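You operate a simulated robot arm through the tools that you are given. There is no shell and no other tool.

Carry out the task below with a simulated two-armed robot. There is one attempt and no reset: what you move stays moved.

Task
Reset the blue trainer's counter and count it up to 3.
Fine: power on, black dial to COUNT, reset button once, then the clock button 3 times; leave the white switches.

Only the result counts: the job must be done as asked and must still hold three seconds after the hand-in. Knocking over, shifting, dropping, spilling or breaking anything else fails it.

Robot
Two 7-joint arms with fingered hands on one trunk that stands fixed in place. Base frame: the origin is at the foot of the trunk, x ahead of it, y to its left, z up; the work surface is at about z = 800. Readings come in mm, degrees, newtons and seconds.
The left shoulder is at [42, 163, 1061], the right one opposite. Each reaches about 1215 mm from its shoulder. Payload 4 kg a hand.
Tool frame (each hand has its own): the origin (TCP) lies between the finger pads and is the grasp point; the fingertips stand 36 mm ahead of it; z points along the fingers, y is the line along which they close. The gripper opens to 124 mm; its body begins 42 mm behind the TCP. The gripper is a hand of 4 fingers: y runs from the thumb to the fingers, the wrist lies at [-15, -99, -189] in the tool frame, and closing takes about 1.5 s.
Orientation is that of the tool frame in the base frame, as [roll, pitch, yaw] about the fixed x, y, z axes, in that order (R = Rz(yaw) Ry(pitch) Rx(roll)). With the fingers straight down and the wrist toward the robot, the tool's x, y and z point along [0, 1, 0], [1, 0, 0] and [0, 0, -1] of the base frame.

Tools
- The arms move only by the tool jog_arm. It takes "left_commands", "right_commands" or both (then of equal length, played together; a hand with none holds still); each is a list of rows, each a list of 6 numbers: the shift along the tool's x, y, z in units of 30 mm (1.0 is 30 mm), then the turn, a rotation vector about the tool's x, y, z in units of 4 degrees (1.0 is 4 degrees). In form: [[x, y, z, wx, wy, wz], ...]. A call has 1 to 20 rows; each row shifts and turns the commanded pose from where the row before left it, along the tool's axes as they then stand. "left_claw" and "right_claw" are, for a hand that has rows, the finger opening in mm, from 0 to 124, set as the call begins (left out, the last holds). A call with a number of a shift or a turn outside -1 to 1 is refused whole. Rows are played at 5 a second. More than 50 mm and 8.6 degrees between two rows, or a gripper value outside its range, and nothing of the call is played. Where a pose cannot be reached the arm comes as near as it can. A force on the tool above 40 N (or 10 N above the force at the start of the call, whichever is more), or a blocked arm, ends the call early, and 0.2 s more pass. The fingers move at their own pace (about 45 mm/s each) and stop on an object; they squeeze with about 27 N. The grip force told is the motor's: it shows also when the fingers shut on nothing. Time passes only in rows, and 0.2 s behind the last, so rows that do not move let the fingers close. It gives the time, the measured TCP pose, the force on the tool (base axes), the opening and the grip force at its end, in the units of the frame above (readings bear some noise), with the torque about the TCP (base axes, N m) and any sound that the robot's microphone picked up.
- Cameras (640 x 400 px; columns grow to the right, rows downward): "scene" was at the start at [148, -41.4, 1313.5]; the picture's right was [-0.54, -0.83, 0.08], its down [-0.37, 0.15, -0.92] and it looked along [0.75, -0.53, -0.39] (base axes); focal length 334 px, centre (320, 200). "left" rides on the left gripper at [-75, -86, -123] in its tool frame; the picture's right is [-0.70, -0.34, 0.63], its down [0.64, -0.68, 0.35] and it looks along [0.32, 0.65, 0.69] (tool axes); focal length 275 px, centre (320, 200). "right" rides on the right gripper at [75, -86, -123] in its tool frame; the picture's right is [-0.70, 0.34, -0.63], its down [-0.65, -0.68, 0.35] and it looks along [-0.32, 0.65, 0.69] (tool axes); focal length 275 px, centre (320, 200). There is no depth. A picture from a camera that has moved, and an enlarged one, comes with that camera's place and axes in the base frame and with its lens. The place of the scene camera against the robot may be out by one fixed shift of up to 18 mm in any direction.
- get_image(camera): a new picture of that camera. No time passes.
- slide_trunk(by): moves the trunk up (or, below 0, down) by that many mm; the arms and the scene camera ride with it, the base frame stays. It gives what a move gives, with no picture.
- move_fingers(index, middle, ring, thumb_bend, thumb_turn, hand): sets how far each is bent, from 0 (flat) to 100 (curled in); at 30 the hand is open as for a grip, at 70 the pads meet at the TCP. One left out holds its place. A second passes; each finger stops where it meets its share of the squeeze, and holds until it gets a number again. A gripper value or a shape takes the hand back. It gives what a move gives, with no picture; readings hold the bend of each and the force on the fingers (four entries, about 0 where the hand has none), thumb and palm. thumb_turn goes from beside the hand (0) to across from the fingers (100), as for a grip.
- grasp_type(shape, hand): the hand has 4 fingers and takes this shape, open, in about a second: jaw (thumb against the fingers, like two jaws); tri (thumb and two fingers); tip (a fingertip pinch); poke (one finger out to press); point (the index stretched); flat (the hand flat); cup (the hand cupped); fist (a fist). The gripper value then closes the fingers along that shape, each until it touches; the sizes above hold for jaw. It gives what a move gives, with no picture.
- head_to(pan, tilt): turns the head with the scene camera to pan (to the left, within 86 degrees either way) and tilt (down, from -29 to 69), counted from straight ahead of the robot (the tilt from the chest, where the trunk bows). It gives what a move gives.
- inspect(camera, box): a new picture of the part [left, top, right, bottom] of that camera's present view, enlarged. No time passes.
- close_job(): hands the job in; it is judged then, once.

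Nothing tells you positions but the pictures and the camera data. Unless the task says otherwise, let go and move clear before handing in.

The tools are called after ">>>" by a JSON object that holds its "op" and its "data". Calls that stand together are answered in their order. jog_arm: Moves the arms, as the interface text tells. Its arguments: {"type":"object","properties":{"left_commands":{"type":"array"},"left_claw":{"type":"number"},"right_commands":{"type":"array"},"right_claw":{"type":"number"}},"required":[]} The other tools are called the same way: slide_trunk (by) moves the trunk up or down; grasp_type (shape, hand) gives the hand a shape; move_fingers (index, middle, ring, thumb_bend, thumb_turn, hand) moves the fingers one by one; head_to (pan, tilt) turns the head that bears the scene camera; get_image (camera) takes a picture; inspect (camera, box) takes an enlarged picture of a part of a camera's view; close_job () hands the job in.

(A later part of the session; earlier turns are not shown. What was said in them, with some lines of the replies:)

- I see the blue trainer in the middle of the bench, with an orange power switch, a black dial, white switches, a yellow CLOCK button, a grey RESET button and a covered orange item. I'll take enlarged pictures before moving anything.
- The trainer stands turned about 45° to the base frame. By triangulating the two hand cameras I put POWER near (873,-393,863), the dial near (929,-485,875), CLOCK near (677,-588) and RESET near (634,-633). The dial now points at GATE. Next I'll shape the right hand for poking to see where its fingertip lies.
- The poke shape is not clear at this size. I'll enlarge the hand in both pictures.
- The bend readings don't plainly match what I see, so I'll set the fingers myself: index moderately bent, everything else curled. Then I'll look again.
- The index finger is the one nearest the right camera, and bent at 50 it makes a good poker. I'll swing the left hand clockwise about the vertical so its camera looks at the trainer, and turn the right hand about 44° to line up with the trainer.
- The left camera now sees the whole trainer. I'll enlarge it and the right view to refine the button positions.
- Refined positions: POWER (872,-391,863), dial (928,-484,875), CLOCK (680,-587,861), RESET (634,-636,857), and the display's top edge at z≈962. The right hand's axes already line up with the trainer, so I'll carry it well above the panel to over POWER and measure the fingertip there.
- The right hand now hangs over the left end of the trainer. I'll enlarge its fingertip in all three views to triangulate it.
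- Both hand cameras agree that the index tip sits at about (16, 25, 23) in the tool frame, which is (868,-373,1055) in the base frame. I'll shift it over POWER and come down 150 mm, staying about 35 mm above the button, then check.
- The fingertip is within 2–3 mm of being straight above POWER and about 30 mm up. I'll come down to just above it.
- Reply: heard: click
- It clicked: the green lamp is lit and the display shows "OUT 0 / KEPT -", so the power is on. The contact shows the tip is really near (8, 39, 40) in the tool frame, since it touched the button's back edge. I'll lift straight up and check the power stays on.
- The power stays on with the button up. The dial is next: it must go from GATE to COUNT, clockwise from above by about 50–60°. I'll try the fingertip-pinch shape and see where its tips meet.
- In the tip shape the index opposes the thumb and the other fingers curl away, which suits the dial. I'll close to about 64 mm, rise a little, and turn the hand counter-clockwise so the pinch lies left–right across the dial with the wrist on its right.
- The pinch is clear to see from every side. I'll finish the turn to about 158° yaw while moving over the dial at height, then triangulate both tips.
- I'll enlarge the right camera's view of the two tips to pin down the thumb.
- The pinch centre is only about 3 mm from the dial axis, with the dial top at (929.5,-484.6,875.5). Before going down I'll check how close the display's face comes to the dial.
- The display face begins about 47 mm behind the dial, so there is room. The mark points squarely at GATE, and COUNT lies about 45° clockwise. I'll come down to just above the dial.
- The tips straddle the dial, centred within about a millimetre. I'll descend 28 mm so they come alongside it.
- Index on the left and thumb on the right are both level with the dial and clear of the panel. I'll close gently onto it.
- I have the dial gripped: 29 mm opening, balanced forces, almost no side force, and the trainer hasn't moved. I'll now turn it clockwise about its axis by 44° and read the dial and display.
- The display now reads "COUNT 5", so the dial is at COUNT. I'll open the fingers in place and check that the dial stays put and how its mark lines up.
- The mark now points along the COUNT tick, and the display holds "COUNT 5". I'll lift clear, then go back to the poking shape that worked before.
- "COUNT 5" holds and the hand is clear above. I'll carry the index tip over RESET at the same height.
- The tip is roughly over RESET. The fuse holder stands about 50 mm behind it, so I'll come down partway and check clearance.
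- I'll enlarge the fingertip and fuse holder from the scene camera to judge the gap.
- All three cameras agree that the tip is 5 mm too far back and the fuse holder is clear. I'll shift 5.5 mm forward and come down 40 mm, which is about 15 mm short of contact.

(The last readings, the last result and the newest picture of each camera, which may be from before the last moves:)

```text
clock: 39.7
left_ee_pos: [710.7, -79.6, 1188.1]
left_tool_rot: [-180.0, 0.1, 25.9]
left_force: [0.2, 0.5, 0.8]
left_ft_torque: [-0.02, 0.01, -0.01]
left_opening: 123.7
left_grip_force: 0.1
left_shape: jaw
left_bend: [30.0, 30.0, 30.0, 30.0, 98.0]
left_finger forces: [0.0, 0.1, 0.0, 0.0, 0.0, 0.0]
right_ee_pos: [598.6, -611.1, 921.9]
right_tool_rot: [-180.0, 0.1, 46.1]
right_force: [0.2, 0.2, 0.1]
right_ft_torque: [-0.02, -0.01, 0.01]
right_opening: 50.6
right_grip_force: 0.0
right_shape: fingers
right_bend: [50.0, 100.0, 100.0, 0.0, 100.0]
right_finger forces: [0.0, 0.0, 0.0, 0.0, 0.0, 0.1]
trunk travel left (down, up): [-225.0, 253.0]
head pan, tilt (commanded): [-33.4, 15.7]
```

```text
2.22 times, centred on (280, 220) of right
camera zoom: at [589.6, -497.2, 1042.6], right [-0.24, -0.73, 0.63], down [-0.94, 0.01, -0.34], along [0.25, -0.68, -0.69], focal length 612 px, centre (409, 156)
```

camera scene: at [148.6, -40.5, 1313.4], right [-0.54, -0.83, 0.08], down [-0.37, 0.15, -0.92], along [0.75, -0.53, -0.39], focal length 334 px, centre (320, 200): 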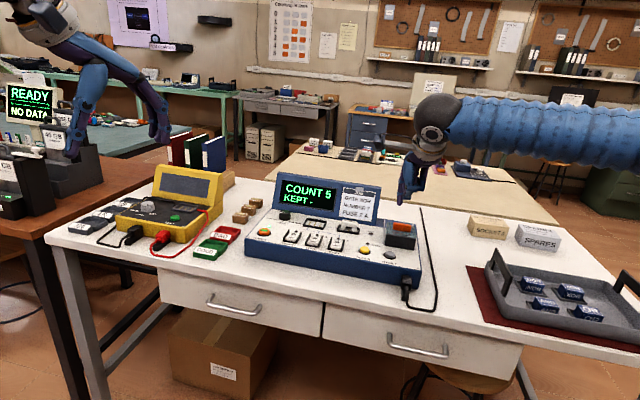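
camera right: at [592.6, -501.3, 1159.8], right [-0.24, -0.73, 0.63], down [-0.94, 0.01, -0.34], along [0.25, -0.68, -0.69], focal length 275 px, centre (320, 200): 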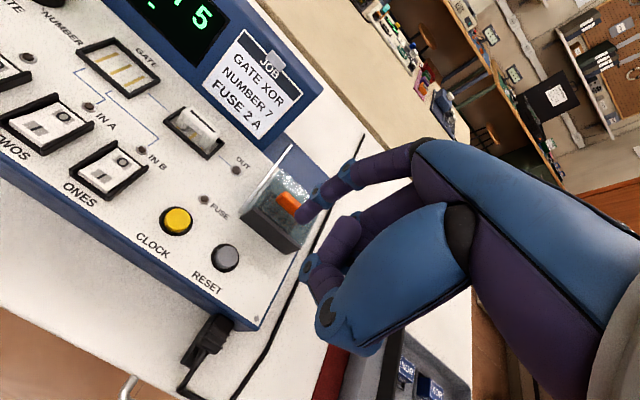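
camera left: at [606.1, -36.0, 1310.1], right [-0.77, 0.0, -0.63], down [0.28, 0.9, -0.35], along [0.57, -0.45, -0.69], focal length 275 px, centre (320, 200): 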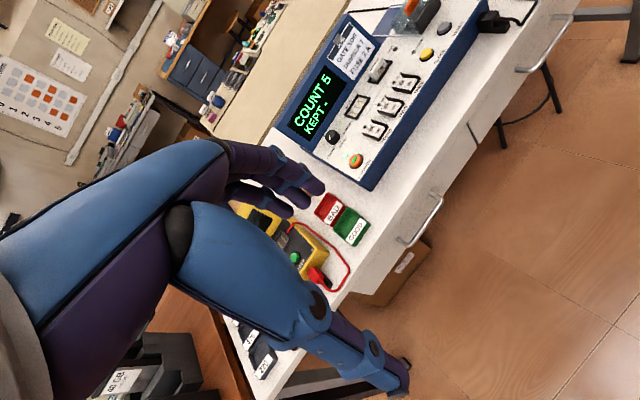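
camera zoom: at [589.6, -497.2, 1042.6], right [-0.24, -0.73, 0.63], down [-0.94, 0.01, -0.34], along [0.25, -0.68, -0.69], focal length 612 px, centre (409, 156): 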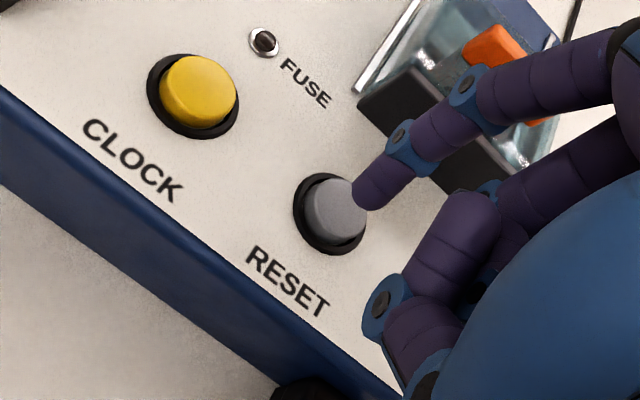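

The tip is centred over RESET within about a millimetre and roughly 15 mm above it. I'll press down 24 mm in shrinking steps and listen for the click.

>>> {"op": "jog_arm", "data": {"right_commands": [[0, 0, 0.3, 0, 0, 0], [0, 0, 0.2, 0, 0, 0], [0, 0, 0.1, 0, 0, 0], [0, 0, 0.1, 0, 0, 0], [0, 0, 0.1, 0, 0, 0], [0, 0, 0, 0, 0, 0]]}}

>>> {"op": "inspect", "data": {"camera": "scene", "box": [270, 160, 450, 280]}}

>>> {"op": "inspect", "data": {"camera": "right", "box": [180, 130, 380, 310]}}

```text
clock: 41.1
left_ee_pos: [708.4, -80.5, 1188.5]
left_tool_rot: [180.0, -0.1, 26.1]
left_force: [0.6, 0.5, 0.2]
left_ft_torque: [0.0, 0.0, 0.03]
left_opening: 123.6
left_grip_force: 0.0
left_shape: jaw
left_bend: [30.0, 30.0, 30.0, 30.0, 98.0]
left_finger forces: [0.0, 0.0, 0.0, 0.0, 0.0, 0.1]
right_ee_pos: [597.2, -611.7, 898.6]
right_tool_rot: [179.9, 0.0, 46.1]
right_force: [0.5, -0.9, 11.4]
right_ft_torque: [-0.29, -0.46, -0.02]
right_opening: 50.7
right_grip_force: 6.5
right_shape: fingers
right_bend: [49.0, 100.0, 100.0, 0.0, 100.0]
right_finger forces: [12.2, 0.0, 0.1, 0.1, 0.1, 0.0]
trunk travel left (down, up): [-225.0, 253.0]
head pan, tilt (commanded): [-33.4, 15.7]
heard: click
```

```text
3.33 times, centred on (360, 220) of scene
camera zoom: at [147.3, -40.8, 1313.7], right [-0.54, -0.83, 0.08], down [-0.37, 0.15, -0.92], along [0.75, -0.53, -0.39], focal length 1112 px, centre (187, 133)
```

zoom: 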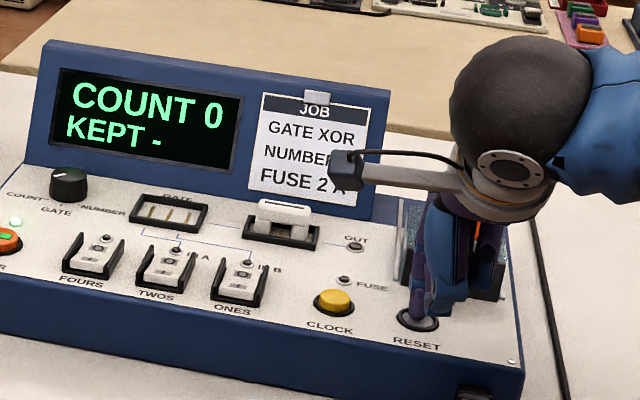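

```text
2.22 times, centred on (280, 220) of right
camera zoom: at [588.9, -497.3, 1020.4], right [-0.24, -0.73, 0.63], down [-0.94, 0.01, -0.35], along [0.25, -0.68, -0.69], focal length 612 px, centre (409, 156)
```

zoom: 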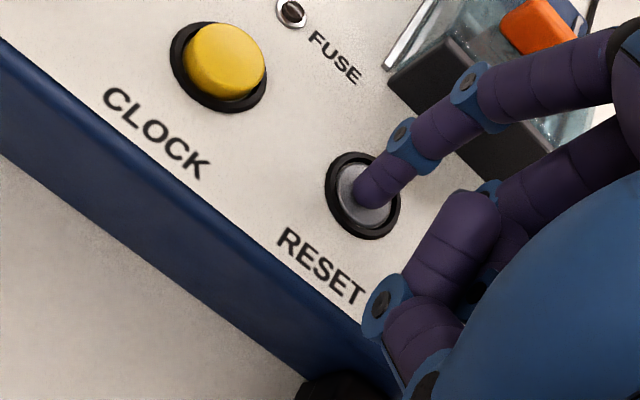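

The click came and the display shows "COUNT 0". I'll lift off, then slide 67 mm left to stand over CLOCK.

>>> {"op": "jog_arm", "data": {"right_commands": [[0, 0, -0.5, 0, 0, 0], [0, 0, -0.8, 0, 0, 0], [0, 0, 0, 0, 0, 0], [0.745, 0.01, 0, 0, 0, 0], [0.745, 0.01, 0, 0, 0, 0], [0.745, 0.01, 0, 0, 0, 0], [0, 0, 0, 0, 0, 0]]}}

>>> {"op": "inspect", "data": {"camera": "scene", "box": [270, 160, 450, 280]}}

>>> {"op": "inspect", "data": {"camera": "right", "box": [180, 130, 380, 310]}}

>>> {"op": "inspect", "data": {"camera": "left", "box": [360, 0, 500, 90]}}

```text
clock: 42.7
left_ee_pos: [711.0, -80.6, 1187.8]
left_tool_rot: [-179.9, 0.0, 26.0]
left_force: [-0.9, -1.2, -0.1]
left_ft_torque: [0.02, 0.0, -0.02]
left_opening: 123.7
left_grip_force: 0.0
left_shape: jaw
left_bend: [30.0, 30.0, 30.0, 30.0, 98.0]
left_finger forces: [0.0, 0.0, 0.0, 0.0, 0.0, 0.1]
right_ee_pos: [645.2, -563.5, 935.8]
right_tool_rot: [-180.0, 0.0, 46.1]
right_force: [-0.2, -0.4, -0.7]
right_ft_torque: [0.0, 0.03, -0.02]
right_opening: 50.9
right_grip_force: 0.1
right_shape: fingers
right_bend: [50.0, 100.0, 100.0, 0.0, 100.0]
right_finger forces: [0.0, 0.1, 0.1, 0.0, 0.0, 0.0]
trunk travel left (down, up): [-225.0, 253.0]
head pan, tilt (commanded): [-33.4, 15.7]
```

```text
3.33 times, centred on (360, 220) of scene
camera zoom: at [147.6, -42.0, 1313.5], right [-0.54, -0.83, 0.08], down [-0.37, 0.15, -0.92], along [0.75, -0.53, -0.39], focal length 1112 px, centre (187, 133)
```

zoom: 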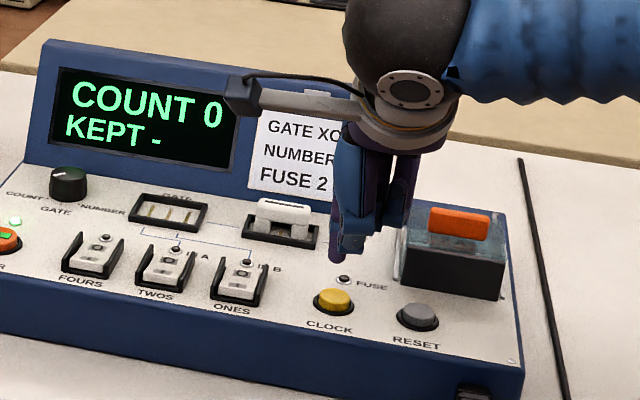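

```text
2.22 times, centred on (280, 220) of right
camera zoom: at [635.6, -449.9, 1057.7], right [-0.24, -0.74, 0.63], down [-0.94, 0.01, -0.35], along [0.25, -0.68, -0.69], focal length 612 px, centre (409, 156)
```

zoom: 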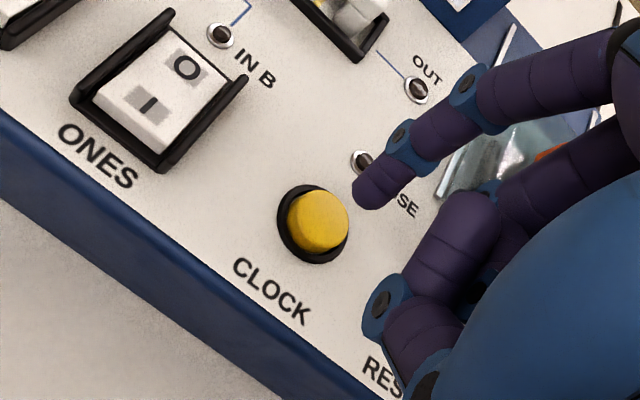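

```text
4.44 times, centred on (430, 45) of left
camera zoom: at [605.0, -37.6, 1310.8], right [-0.77, 0.0, -0.63], down [0.28, 0.9, -0.34], along [0.57, -0.44, -0.69], focal length 1224 px, centre (-169, 889)
```

zoom: 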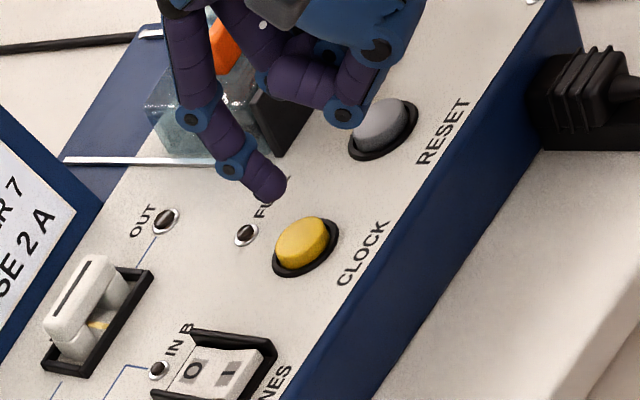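

The tip stands centred over CLOCK, about 30 mm up. I'll make the first press.

>>> {"op": "jog_arm", "data": {"right_commands": [[0, 0, 0.5, 0, 0, 0], [0, 0, 0.4, 0, 0, 0], [0, 0, 0.1, 0, 0, 0], [0, 0, 0.1, 0, 0, 0], [0, 0, 0.1, 0, 0, 0], [0, 0, 0, 0, 0, 0]]}}

>>> {"op": "inspect", "data": {"camera": "scene", "box": [270, 160, 450, 280]}}

>>> {"op": "inspect", "data": {"camera": "right", "box": [180, 130, 380, 310]}}

```text
clock: 44.1
left_ee_pos: [710.1, -80.6, 1188.2]
left_tool_rot: [-179.9, 0.0, 26.0]
left_force: [0.1, 1.0, -0.1]
left_ft_torque: [0.03, 0.01, 0.03]
left_opening: 123.4
left_grip_force: 0.0
left_shape: jaw
left_bend: [30.0, 30.0, 30.0, 30.0, 98.0]
left_finger forces: [0.1, 0.1, 0.0, 0.1, 0.0, 0.0]
right_ee_pos: [645.1, -562.7, 901.1]
right_tool_rot: [180.0, 0.1, 46.0]
right_force: [0.9, 0.2, 2.6]
right_ft_torque: [-0.07, -0.17, 0.04]
right_opening: 50.6
right_grip_force: 1.6
right_shape: fingers
right_bend: [50.0, 100.0, 100.0, 0.0, 100.0]
right_finger forces: [3.2, 0.0, 0.1, 0.0, 0.1, 0.1]
trunk travel left (down, up): [-225.0, 253.0]
head pan, tilt (commanded): [-33.4, 15.7]
heard: click
```

```text
3.33 times, centred on (360, 220) of scene
camera zoom: at [147.9, -41.1, 1313.5], right [-0.54, -0.83, 0.08], down [-0.37, 0.15, -0.92], along [0.75, -0.53, -0.39], focal length 1112 px, centre (187, 133)
```

zoom: 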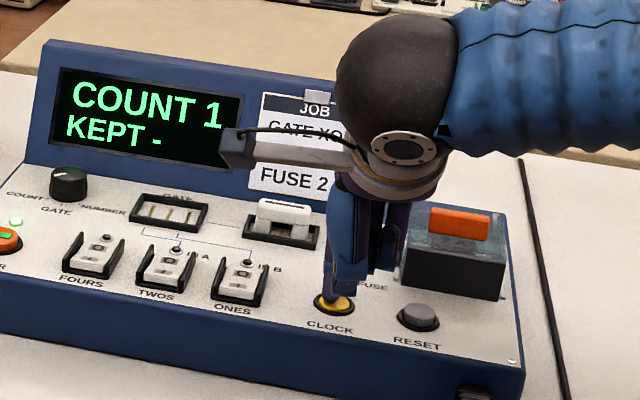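

```text
2.22 times, centred on (280, 220) of right
camera zoom: at [636.2, -449.8, 1022.7], right [-0.24, -0.73, 0.63], down [-0.94, 0.01, -0.35], along [0.25, -0.68, -0.69], focal length 612 px, centre (409, 156)
```

zoom: 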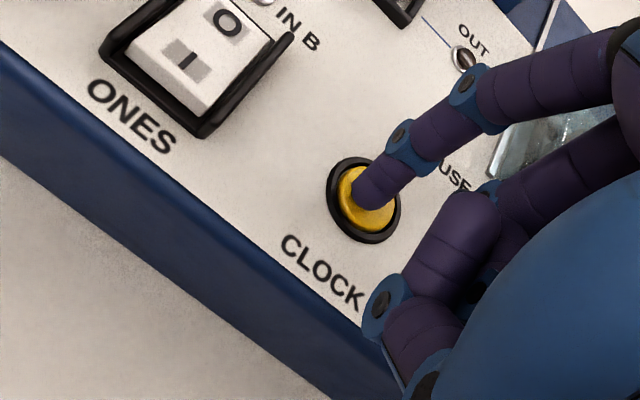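

The display reads "COUNT 1". I'll lift off fully, confirm nothing changed, then press again about 1.5 mm deeper so the press is firm.

>>> {"op": "jog_arm", "data": {"right_commands": [[0, 0, -0.7, 0, 0, 0], [0, 0, -0.1, 0, 0, 0], [0, 0, 0, 0, 0, 0]]}}

>>> {"op": "inspect", "data": {"camera": "scene", "box": [270, 160, 450, 280]}}

```text
clock: 44.9
left_ee_pos: [710.3, -80.5, 1188.6]
left_tool_rot: [-180.0, 0.0, 26.1]
left_force: [-0.4, -0.5, 1.0]
left_ft_torque: [-0.02, 0.0, -0.02]
left_opening: 123.4
left_grip_force: 0.0
left_shape: jaw
left_bend: [30.0, 30.0, 30.0, 30.0, 98.0]
left_finger forces: [0.0, 0.0, 0.0, 0.0, 0.0, 0.0]
right_ee_pos: [644.0, -562.9, 924.5]
right_tool_rot: [-179.9, 0.0, 46.0]
right_force: [-0.1, -0.6, 0.5]
right_ft_torque: [-0.01, -0.02, 0.01]
right_opening: 50.5
right_grip_force: 0.0
right_shape: fingers
right_bend: [50.0, 100.0, 100.0, 0.0, 100.0]
right_finger forces: [0.0, 0.0, 0.0, 0.0, 0.0, 0.1]
trunk travel left (down, up): [-225.0, 253.0]
head pan, tilt (commanded): [-33.4, 15.7]
```

```text
3.33 times, centred on (360, 220) of scene
camera zoom: at [147.8, -41.3, 1313.5], right [-0.54, -0.83, 0.08], down [-0.37, 0.15, -0.92], along [0.75, -0.53, -0.39], focal length 1112 px, centre (187, 133)
```

zoom: 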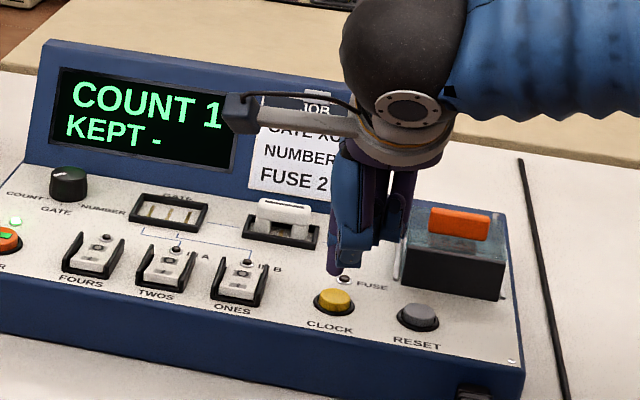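

The count is still 1 and the button is back up. I'll make the second press.

>>> {"op": "jog_arm", "data": {"right_commands": [[0, 0, 0.4, 0, 0, 0], [0, 0, 0.25, 0, 0, 0], [0, 0, 0.2, 0, 0, 0], [0, 0, 0, 0, 0, 0]]}}

>>> {"op": "inspect", "data": {"camera": "scene", "box": [270, 160, 450, 280]}}

```text
clock: 45.9
left_ee_pos: [709.8, -79.9, 1188.8]
left_tool_rot: [179.9, 0.0, 26.0]
left_force: [0.1, 0.1, 0.9]
left_ft_torque: [-0.02, 0.02, 0.02]
left_opening: 123.8
left_grip_force: 0.0
left_shape: jaw
left_bend: [30.0, 30.0, 30.0, 30.0, 98.0]
left_finger forces: [0.1, 0.0, 0.1, 0.0, 0.0, 0.1]
right_ee_pos: [644.9, -562.6, 899.6]
right_tool_rot: [-180.0, 0.0, 45.9]
right_force: [0.3, -0.3, 7.9]
right_ft_torque: [-0.22, -0.32, -0.01]
right_opening: 50.7
right_grip_force: 4.4
right_shape: fingers
right_bend: [49.0, 100.0, 100.0, 0.0, 100.0]
right_finger forces: [8.4, 0.0, 0.0, 0.1, 0.0, 0.0]
trunk travel left (down, up): [-225.0, 253.0]
head pan, tilt (commanded): [-33.4, 15.7]
heard: click
```

```text
3.33 times, centred on (360, 220) of scene
camera zoom: at [147.5, -41.0, 1313.7], right [-0.54, -0.83, 0.08], down [-0.37, 0.15, -0.92], along [0.75, -0.53, -0.39], focal length 1112 px, centre (187, 133)
```

zoom: 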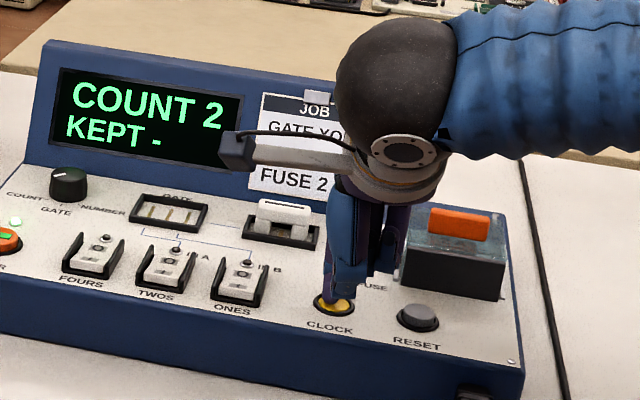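

The display reads "COUNT 2". I'll lift off and check before the last press.

>>> {"op": "jog_arm", "data": {"right_commands": [[0, 0, -0.7, 0, 0, 0], [0, 0, -0.15, 0, 0, 0], [0, 0, 0, 0, 0, 0]]}}

>>> {"op": "inspect", "data": {"camera": "scene", "box": [270, 160, 450, 280]}}

```text
clock: 46.7
left_ee_pos: [711.1, -80.8, 1188.0]
left_tool_rot: [180.0, -0.1, 26.1]
left_force: [-0.3, -1.8, -0.9]
left_ft_torque: [0.01, -0.01, 0.02]
left_opening: 123.6
left_grip_force: 0.1
left_shape: jaw
left_bend: [30.0, 30.0, 30.0, 30.0, 98.0]
left_finger forces: [0.1, 0.1, 0.0, 0.0, 0.1, 0.0]
right_ee_pos: [644.5, -562.9, 924.2]
right_tool_rot: [-179.9, 0.1, 46.1]
right_force: [0.0, 0.5, 0.0]
right_ft_torque: [0.02, 0.0, 0.03]
right_opening: 50.5
right_grip_force: 0.0
right_shape: fingers
right_bend: [50.0, 100.0, 100.0, 0.0, 100.0]
right_finger forces: [0.0, 0.0, 0.0, 0.0, 0.0, 0.1]
trunk travel left (down, up): [-225.0, 253.0]
head pan, tilt (commanded): [-33.4, 15.7]
```

```text
3.33 times, centred on (360, 220) of scene
camera zoom: at [147.9, -41.3, 1313.4], right [-0.54, -0.83, 0.08], down [-0.37, 0.15, -0.92], along [0.75, -0.53, -0.39], focal length 1112 px, centre (187, 133)
```

zoom: 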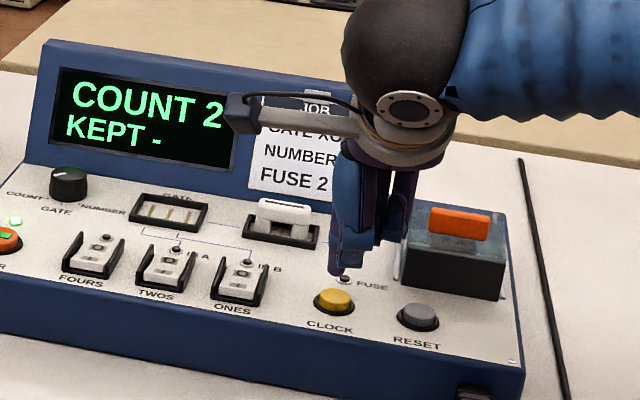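

The count is steady at 2. I'll make the third and last press.

>>> {"op": "jog_arm", "data": {"right_commands": [[0, 0, 0.4, 0, 0, 0], [0, 0, 0.25, 0, 0, 0], [0, 0, 0.2, 0, 0, 0], [0, 0, 0, 0, 0, 0]]}}

>>> {"op": "inspect", "data": {"camera": "scene", "box": [270, 160, 450, 280]}}

```text
clock: 47.7
left_ee_pos: [710.2, -79.7, 1188.6]
left_tool_rot: [179.9, -0.1, 26.0]
left_force: [0.3, 0.3, 0.2]
left_ft_torque: [-0.04, 0.0, -0.01]
left_opening: 123.9
left_grip_force: 0.1
left_shape: jaw
left_bend: [30.0, 30.0, 30.0, 30.0, 98.0]
left_finger forces: [0.0, 0.0, 0.0, 0.0, 0.1, 0.1]
right_ee_pos: [645.5, -563.0, 899.3]
right_tool_rot: [179.9, 0.0, 46.0]
right_force: [0.4, -0.8, 8.4]
right_ft_torque: [-0.16, -0.32, 0.0]
right_opening: 50.8
right_grip_force: 4.3
right_shape: fingers
right_bend: [49.0, 100.0, 100.0, 0.0, 100.0]
right_finger forces: [8.4, 0.0, 0.0, 0.0, 0.1, 0.0]
trunk travel left (down, up): [-225.0, 253.0]
head pan, tilt (commanded): [-33.4, 15.7]
heard: click
```

```text
3.33 times, centred on (360, 220) of scene
camera zoom: at [147.5, -41.0, 1313.7], right [-0.54, -0.83, 0.08], down [-0.37, 0.15, -0.92], along [0.75, -0.53, -0.39], focal length 1112 px, centre (187, 133)
```

zoom: 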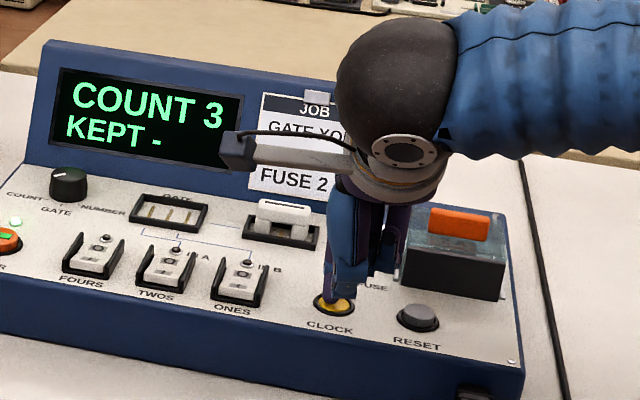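

The display reads "COUNT 3". I'll lift straight up well clear and back toward the robot, then check the whole bench.

>>> {"op": "jog_arm", "data": {"right_commands": [[0, 0, -0.8, 0, 0, 0], [0, 0, -1, 0, 0, 0], [0, 0, -1, 0, 0, 0], [0, 0, -1, 0, 0, 0], [0, 0, -1, 0, 0, 0], [0, 0, -1, 0, 0, 0], [-0.8, -0.5, -0.3, 0, 0, 0], [-0.8, -0.5, -0.3, 0, 0, 0], [-0.8, -0.5, 0, 0, 0, 0], [-0.8, -0.5, 0, 0, 0, 0], [0, 0, 0, 0, 0, 0], [0, 0, 0, 0, 0, 0]]}}

>>> {"op": "get_image", "data": {"camera": "scene"}}

>>> {"op": "inspect", "data": {"camera": "scene", "box": [230, 160, 450, 300]}}

>>> {"op": "inspect", "data": {"camera": "left", "box": [280, 70, 440, 190]}}

```text
clock: 50.3
left_ee_pos: [710.2, -82.6, 1188.9]
left_tool_rot: [180.0, -0.1, 26.0]
left_force: [-0.2, 0.0, 0.4]
left_ft_torque: [0.03, 0.02, -0.03]
left_opening: 123.9
left_grip_force: 0.2
left_shape: jaw
left_bend: [30.0, 30.0, 30.0, 30.0, 98.0]
left_finger forces: [0.0, 0.1, 0.0, 0.0, 0.0, 0.0]
right_ee_pos: [536.1, -591.7, 1090.1]
right_tool_rot: [-179.9, 0.0, 46.1]
right_force: [0.4, 0.3, 0.4]
right_ft_torque: [0.04, 0.01, 0.0]
right_opening: 50.5
right_grip_force: 0.1
right_shape: fingers
right_bend: [50.0, 100.0, 100.0, 0.0, 100.0]
right_finger forces: [0.0, 0.0, 0.0, 0.1, 0.0, 0.0]
trunk travel left (down, up): [-225.0, 253.0]
head pan, tilt (commanded): [-33.4, 15.7]
```

```text
taken
camera scene: at [147.7, -41.8, 1313.5], right [-0.54, -0.83, 0.08], down [-0.37, 0.15, -0.92], along [0.75, -0.53, -0.39], focal length 334 px, centre (320, 200)
```

scene: 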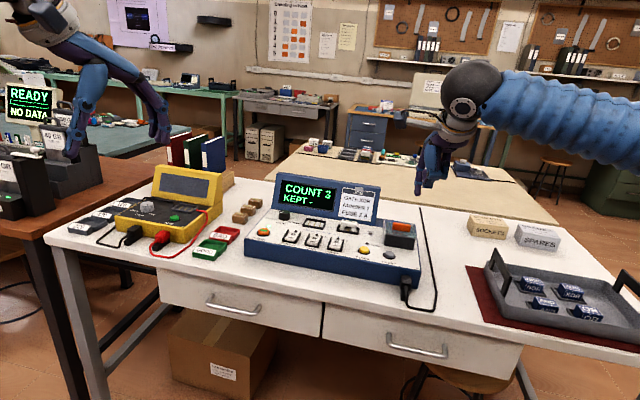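

```text
2.86 times, centred on (340, 230) of scene
camera zoom: at [147.7, -41.8, 1313.5], right [-0.54, -0.83, 0.08], down [-0.37, 0.15, -0.92], along [0.75, -0.53, -0.39], focal length 953 px, centre (263, 114)
```

zoom: 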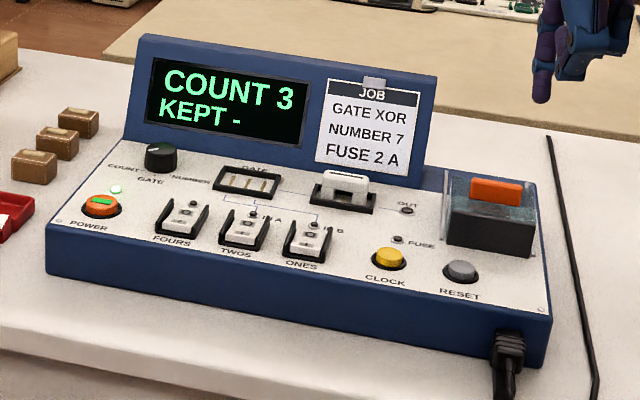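

```text
3.33 times, centred on (360, 130) of left
camera zoom: at [605.1, -37.5, 1310.7], right [-0.77, 0.0, -0.63], down [0.28, 0.9, -0.35], along [0.57, -0.44, -0.69], focal length 918 px, centre (187, 433)
```

zoom: 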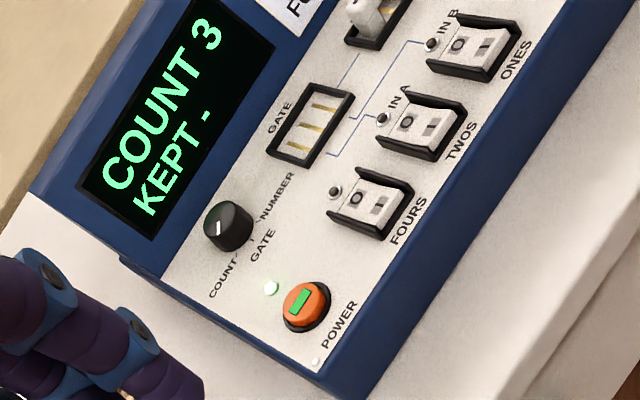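

The display holds "COUNT 3" with the power on and the dial at COUNT. The white switches and everything else on the bench are as they were, and the hands are clear, so I'm handing in.

>>> {"op": "close_job", "data": {}}

```text
The job is handed in.
```

The blue trainer's counter is reset and counted up to 3. When I handed in, the display read "COUNT 3", the power was on and the dial was at COUNT.

- **Presses:** I pressed POWER and RESET once each and CLOCK three times. The display stepped 0, 1, 2, 3 with no skipped or double counts.
- **Dial:** it turned about 44° from GATE to COUNT and stayed there after I let go.
- **Everything else:** the white switches are as they were. The last pictures show the trainer and the other things on the bench in their original places, and both hands are clear.
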